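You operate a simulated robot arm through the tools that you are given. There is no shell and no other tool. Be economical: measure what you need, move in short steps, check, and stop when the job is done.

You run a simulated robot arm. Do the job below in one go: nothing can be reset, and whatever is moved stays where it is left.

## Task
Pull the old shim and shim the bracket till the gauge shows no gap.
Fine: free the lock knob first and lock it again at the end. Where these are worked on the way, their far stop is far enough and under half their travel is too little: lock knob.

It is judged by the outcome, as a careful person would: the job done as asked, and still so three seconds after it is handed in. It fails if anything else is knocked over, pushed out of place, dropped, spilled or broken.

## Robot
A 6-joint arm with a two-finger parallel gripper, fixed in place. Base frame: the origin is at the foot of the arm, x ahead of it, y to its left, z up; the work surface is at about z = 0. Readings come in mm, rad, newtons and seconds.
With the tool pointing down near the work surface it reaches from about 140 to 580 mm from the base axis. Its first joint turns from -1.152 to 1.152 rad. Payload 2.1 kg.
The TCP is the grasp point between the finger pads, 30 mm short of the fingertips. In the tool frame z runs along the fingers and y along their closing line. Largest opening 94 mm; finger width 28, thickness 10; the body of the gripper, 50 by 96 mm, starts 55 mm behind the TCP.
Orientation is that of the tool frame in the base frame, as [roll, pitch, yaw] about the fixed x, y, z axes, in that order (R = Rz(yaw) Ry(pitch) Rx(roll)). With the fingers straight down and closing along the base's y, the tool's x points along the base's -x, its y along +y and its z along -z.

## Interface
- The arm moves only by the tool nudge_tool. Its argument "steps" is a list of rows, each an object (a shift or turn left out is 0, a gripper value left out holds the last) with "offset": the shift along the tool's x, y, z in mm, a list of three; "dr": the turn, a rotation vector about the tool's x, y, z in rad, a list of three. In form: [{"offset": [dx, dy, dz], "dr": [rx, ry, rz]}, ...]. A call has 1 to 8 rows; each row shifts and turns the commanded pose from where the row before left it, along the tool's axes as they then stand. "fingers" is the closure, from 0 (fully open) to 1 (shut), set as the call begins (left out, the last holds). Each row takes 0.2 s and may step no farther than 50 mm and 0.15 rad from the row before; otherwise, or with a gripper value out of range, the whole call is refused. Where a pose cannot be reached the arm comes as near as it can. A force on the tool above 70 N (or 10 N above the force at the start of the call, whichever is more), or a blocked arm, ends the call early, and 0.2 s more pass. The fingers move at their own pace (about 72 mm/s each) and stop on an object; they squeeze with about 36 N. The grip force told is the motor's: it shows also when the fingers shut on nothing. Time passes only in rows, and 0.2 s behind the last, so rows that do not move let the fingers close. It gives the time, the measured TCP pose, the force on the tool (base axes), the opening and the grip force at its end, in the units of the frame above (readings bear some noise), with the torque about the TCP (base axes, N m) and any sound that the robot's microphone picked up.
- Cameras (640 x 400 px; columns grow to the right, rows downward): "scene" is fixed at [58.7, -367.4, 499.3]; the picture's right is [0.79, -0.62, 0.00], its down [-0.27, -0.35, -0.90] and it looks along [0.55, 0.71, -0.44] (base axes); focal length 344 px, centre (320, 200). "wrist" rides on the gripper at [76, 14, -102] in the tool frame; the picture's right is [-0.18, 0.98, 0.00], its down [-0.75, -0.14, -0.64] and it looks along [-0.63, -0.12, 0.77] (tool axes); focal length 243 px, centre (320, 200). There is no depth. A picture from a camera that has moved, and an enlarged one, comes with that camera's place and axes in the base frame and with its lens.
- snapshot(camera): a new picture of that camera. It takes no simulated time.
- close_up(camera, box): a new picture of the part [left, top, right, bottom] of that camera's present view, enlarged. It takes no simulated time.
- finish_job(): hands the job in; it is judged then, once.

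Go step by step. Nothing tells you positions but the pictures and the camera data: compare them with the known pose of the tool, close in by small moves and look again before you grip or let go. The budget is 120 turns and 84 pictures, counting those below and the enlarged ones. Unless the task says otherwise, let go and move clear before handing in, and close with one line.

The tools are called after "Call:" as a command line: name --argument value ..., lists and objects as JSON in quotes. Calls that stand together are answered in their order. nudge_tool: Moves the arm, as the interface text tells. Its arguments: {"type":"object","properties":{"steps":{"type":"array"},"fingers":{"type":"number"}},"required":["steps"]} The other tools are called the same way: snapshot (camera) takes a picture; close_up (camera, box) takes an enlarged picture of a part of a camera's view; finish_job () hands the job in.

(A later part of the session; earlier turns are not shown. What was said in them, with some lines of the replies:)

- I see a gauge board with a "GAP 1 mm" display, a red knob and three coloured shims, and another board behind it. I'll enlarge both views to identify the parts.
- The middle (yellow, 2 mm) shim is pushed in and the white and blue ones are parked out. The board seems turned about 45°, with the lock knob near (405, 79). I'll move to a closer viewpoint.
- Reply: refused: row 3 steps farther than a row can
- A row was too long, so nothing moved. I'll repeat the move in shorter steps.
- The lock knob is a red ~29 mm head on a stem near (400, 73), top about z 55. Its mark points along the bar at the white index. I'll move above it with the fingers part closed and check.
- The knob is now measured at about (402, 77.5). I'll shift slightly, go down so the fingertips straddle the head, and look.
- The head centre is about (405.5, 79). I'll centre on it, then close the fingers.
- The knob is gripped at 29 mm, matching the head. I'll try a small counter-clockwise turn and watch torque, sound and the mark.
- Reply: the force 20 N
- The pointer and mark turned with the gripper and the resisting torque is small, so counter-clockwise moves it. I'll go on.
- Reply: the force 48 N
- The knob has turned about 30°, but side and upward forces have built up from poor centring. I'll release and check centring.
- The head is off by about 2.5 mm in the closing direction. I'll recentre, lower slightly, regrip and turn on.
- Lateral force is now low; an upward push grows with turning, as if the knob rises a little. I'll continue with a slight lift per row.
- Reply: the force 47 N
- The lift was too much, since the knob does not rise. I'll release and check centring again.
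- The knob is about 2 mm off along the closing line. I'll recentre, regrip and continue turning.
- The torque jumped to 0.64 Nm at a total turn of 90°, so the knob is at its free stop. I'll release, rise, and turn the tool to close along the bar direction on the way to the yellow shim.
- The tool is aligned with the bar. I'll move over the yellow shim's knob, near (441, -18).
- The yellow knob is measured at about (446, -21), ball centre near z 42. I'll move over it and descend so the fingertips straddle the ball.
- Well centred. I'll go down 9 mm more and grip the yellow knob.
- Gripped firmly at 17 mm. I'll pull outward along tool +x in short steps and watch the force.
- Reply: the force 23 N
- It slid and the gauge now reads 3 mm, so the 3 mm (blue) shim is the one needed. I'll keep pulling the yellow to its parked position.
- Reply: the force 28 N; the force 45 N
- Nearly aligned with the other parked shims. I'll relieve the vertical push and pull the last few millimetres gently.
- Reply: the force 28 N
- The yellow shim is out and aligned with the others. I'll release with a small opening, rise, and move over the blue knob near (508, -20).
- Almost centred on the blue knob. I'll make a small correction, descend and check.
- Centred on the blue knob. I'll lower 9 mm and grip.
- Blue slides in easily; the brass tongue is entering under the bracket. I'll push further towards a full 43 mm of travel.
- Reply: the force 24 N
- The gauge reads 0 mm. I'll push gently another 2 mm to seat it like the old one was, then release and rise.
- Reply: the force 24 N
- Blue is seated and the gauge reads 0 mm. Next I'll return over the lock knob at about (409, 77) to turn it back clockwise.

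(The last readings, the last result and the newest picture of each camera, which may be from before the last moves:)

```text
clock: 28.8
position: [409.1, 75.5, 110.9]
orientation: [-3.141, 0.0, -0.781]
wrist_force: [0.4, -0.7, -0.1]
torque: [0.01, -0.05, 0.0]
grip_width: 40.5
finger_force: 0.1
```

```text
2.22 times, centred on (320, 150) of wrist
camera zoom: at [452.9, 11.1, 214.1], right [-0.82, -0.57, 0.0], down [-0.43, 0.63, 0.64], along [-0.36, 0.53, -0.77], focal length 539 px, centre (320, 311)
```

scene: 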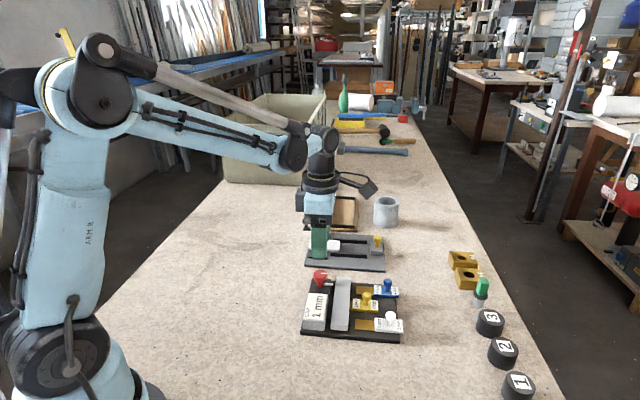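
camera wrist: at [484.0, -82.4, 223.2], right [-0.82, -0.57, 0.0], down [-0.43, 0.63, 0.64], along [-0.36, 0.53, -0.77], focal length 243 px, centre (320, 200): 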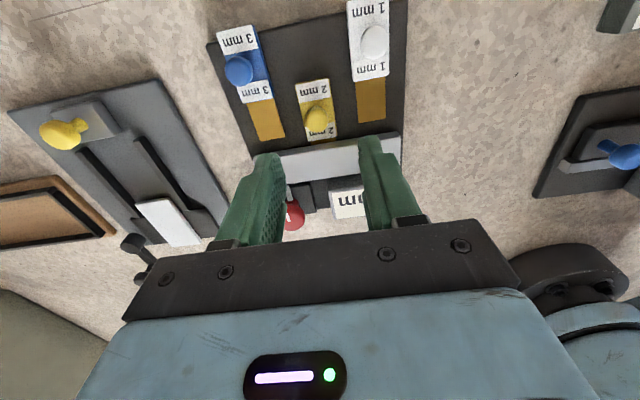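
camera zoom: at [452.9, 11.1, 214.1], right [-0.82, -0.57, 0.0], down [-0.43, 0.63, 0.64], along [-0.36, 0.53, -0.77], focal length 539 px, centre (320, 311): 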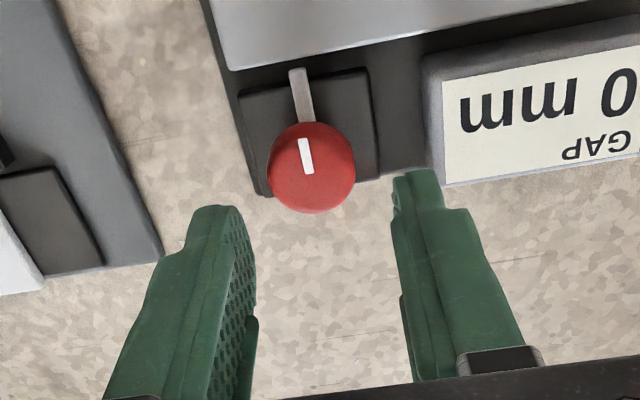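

The knob is about 3 mm off. I'll correct, descend to z≈68 in steps and look.

Call:
nudge_tool --steps '[{"offset": [1, -2.5, 13]}, {"offset": [0, 0, 15]}]'

Call:
close_up --camera "wrist" --box '[200, 60, 440, 240]'

Call:
close_up --camera "scene" --box '[280, 242, 360, 302]'

```text
clock: 29.4
position: [412.3, 76.7, 82.9]
orientation: [3.141, 0.002, -0.784]
wrist_force: [-0.2, 0.1, 0.4]
torque: [-0.02, -0.01, 0.03]
grip_width: 40.5
finger_force: 0.1
```

```text
2.22 times, centred on (320, 150) of wrist
camera zoom: at [455.9, 12.9, 186.0], right [-0.82, -0.57, 0.0], down [-0.43, 0.63, 0.64], along [-0.36, 0.53, -0.77], focal length 539 px, centre (320, 311)
```

zoom: 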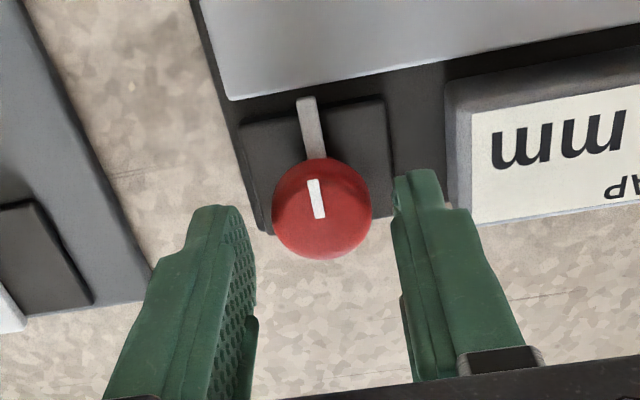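

```text
6.67 times, centred on (320, 272) of scene
camera zoom: at [58.7, -367.4, 499.3], right [0.79, -0.62, 0.0], down [-0.27, -0.35, -0.9], along [0.55, 0.71, -0.44], focal length 2292 px, centre (320, -280)
```

zoom: 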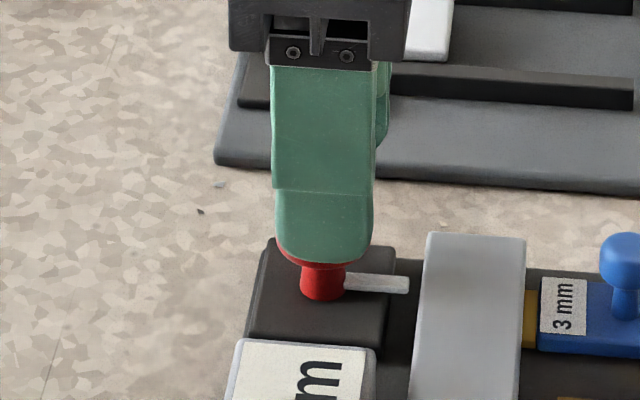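

Well centred. I'll descend 15 mm, grip, and begin turning clockwise.

Call:
nudge_tool --steps '[{"offset": [0, 0, 8]}, {"offset": [0, 0, 7]}]'

Call:
nudge_tool --fingers 1.0 --steps '[{"offset": [0, 0, 0]}, {"offset": [0, 0, 0]}, {"dr": [0, 0, 0.12]}, {"dr": [0, 0, 0.12]}]'

Call:
nudge_tool --steps '[{"dr": [0, 0, 0.12]}, {"dr": [0, 0, 0.12]}]'

```text
clock: 30.0
position: [411.0, 77.1, 66.5]
orientation: [3.141, -0.001, -0.784]
wrist_force: [-0.5, -0.2, -1.1]
torque: [0.04, 0.02, -0.02]
grip_width: 40.5
finger_force: 0.0
```

```text
clock: 31.0
position: [411.6, 77.7, 67.5]
orientation: [-3.14, 0.0, -1.025]
wrist_force: [3.1, 4.1, -10.5]
torque: [-0.13, -0.18, 0.0]
grip_width: 29.4
finger_force: 45.0
```

```text
clock: 31.6
position: [410.3, 76.7, 66.5]
orientation: [3.141, 0.0, -1.267]
wrist_force: [-2.6, 1.6, -8.7]
torque: [0.01, -0.09, 0.03]
grip_width: 29.3
finger_force: 45.0
```

Forces stay low, so I'll continue turning clockwise.

Call:
nudge_tool --steps '[{"dr": [0, 0, 0.12]}, {"dr": [0, 0, 0.12]}, {"dr": [0, 0, 0.12]}]'

Call:
nudge_tool --steps '[{"dr": [0, 0, 0.12]}, {"dr": [0, 0, 0.12]}]'

Call:
close_up --camera "scene" --box '[280, 242, 360, 302]'

```text
clock: 32.4
position: [409.8, 77.4, 66.9]
orientation: [3.139, -0.001, -1.626]
wrist_force: [-17.0, -2.6, -9.4]
torque: [0.42, 0.52, 0.09]
grip_width: 29.5
finger_force: 45.1
```

```text
clock: 33.0
position: [410.0, 77.6, 67.0]
orientation: [3.133, -0.004, -1.866]
wrist_force: [-27.7, -1.7, -23.6]
torque: [0.75, 0.32, 0.09]
grip_width: 29.4
finger_force: 44.9
```

```text
6.67 times, centred on (320, 272) of scene
camera zoom: at [58.8, -367.4, 499.3], right [0.79, -0.62, 0.0], down [-0.27, -0.35, -0.9], along [0.55, 0.71, -0.44], focal length 2292 px, centre (320, -280)
```

zoom: 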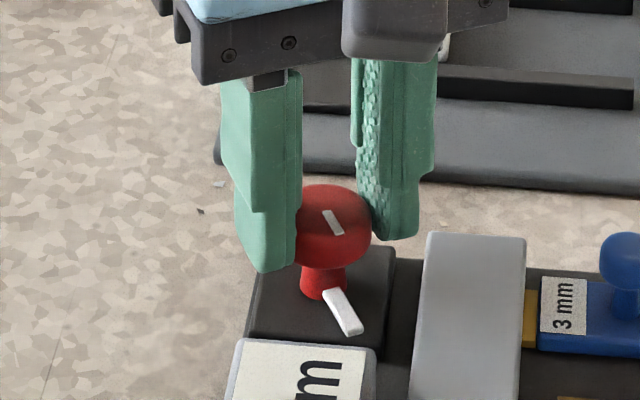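

About 62° done, and side force is building. I'll shift the command about 1.3 mm to relieve it and continue to the stop.

Call:
nudge_tool --steps '[{"offset": [0.4, 1.2, 0.3]}, {"dr": [0, 0, 0.12]}, {"dr": [0, 0, 0.12]}]'

Call:
nudge_tool --steps '[{"dr": [0, 0, 0.1]}, {"dr": [0, 0, 0.1]}]'

Call:
close_up --camera "scene" --box '[280, 242, 360, 302]'

```text
clock: 33.8
position: [409.3, 78.2, 67.6]
orientation: [3.14, 0.001, -2.105]
wrist_force: [-15.2, 9.9, 0.5]
torque: [-0.9, 1.14, 0.06]
grip_width: 29.3
finger_force: 45.3
```

```text
clock: 34.4
position: [408.3, 77.8, 67.2]
orientation: [3.136, -0.003, -2.306]
wrist_force: [-26.4, 7.7, -3.1]
torque: [1.18, -0.11, 0.09]
grip_width: 29.4
finger_force: 45.0
```

```text
6.67 times, centred on (320, 272) of scene
camera zoom: at [58.7, -367.5, 499.3], right [0.79, -0.62, 0.0], down [-0.27, -0.35, -0.9], along [0.55, 0.71, -0.44], focal length 2292 px, centre (320, -280)
```

zoom: 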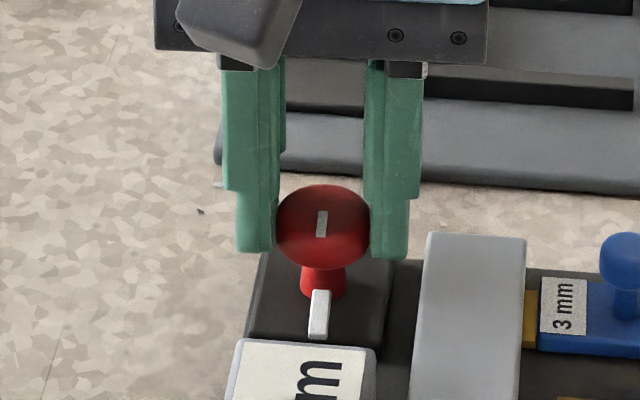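

Almost back on the index. I'll turn a little more to feel the stop.

Call:
nudge_tool --steps '[{"offset": [0.4, 0.9, 0]}, {"dr": [0, 0, 0.06]}, {"dr": [0, 0, 0.05]}]'

Call:
close_up --camera "scene" --box '[280, 242, 360, 302]'

```text
clock: 35.2
position: [408.7, 78.2, 67.9]
orientation: [3.137, -0.003, -2.414]
wrist_force: [-21.2, 10.1, 4.2]
torque: [0.23, 0.63, 0.58]
grip_width: 29.3
finger_force: 44.7
```

```text
6.67 times, centred on (320, 272) of scene
camera zoom: at [58.7, -367.5, 499.3], right [0.79, -0.62, 0.0], down [-0.27, -0.35, -0.9], along [0.55, 0.71, -0.44], focal length 2292 px, centre (320, -280)
```

zoom: 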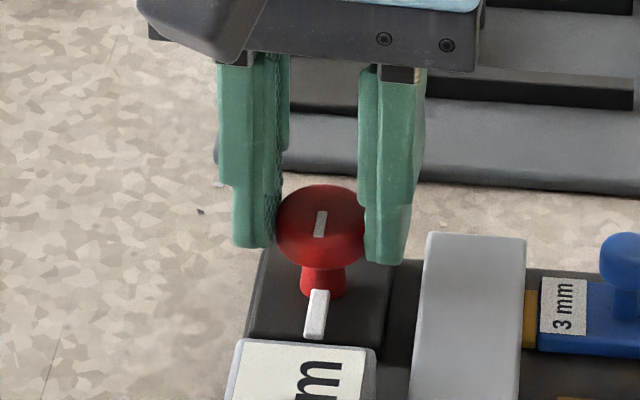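

The lock stop is reached (0.58 Nm) and the pointer is back at its original place. I'll release, rise clear, and do a final check.

Call:
nudge_tool --fingers 0.55 --steps '[{"offset": [0, 0, 0]}, {"offset": [0, 0, 0]}, {"offset": [0, 0, -30]}, {"offset": [0, 0, -40]}, {"offset": [0, 0, -40]}, {"offset": [0, 0, 0]}]'

Call:
close_up --camera "scene" --box '[290, 255, 410, 335]'

Call:
snapshot --camera "scene"

```text
clock: 36.6
position: [409.2, 79.3, 176.9]
orientation: [-3.141, 0.002, -2.413]
wrist_force: [-0.2, 0.2, -0.7]
torque: [0.01, 0.01, 0.02]
grip_width: 42.3
finger_force: 0.1
```

```text
5.00 times, centred on (350, 295) of scene
camera zoom: at [58.7, -367.4, 499.3], right [0.79, -0.62, 0.0], down [-0.27, -0.35, -0.9], along [0.55, 0.71, -0.44], focal length 1719 px, centre (170, -275)
```

zoom: 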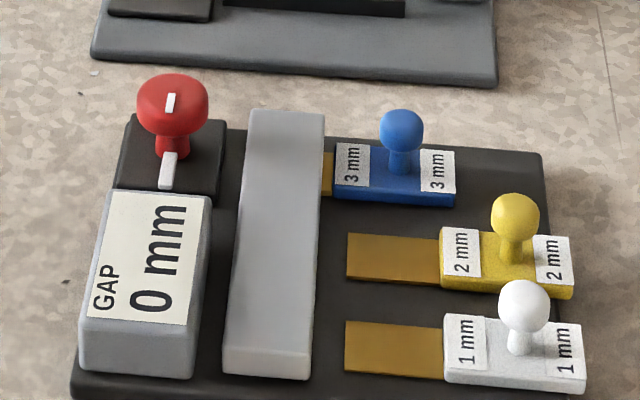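

```text
36 pictures are left
```

scene: 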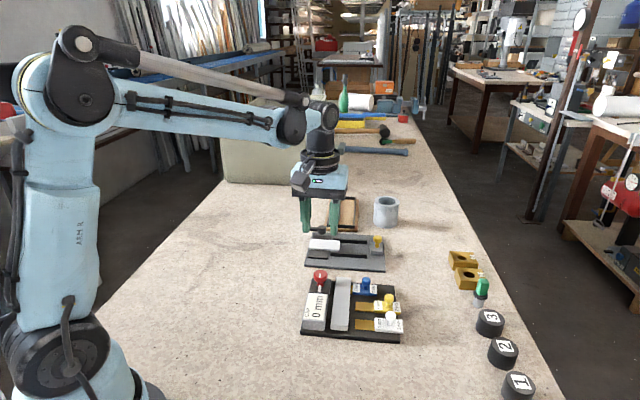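

The gauge reads 0 mm, the old shim is out, the 3 mm shim is in, the knob is locked, and nothing else has moved. I'm handing the job in.

Call:
finish_job

```text
The job is handed in.
```

The old 2 mm shim is pulled out, the 3 mm shim is in under the bracket, the gauge reads 0 mm, and the lock knob is turned back to its locked stop.
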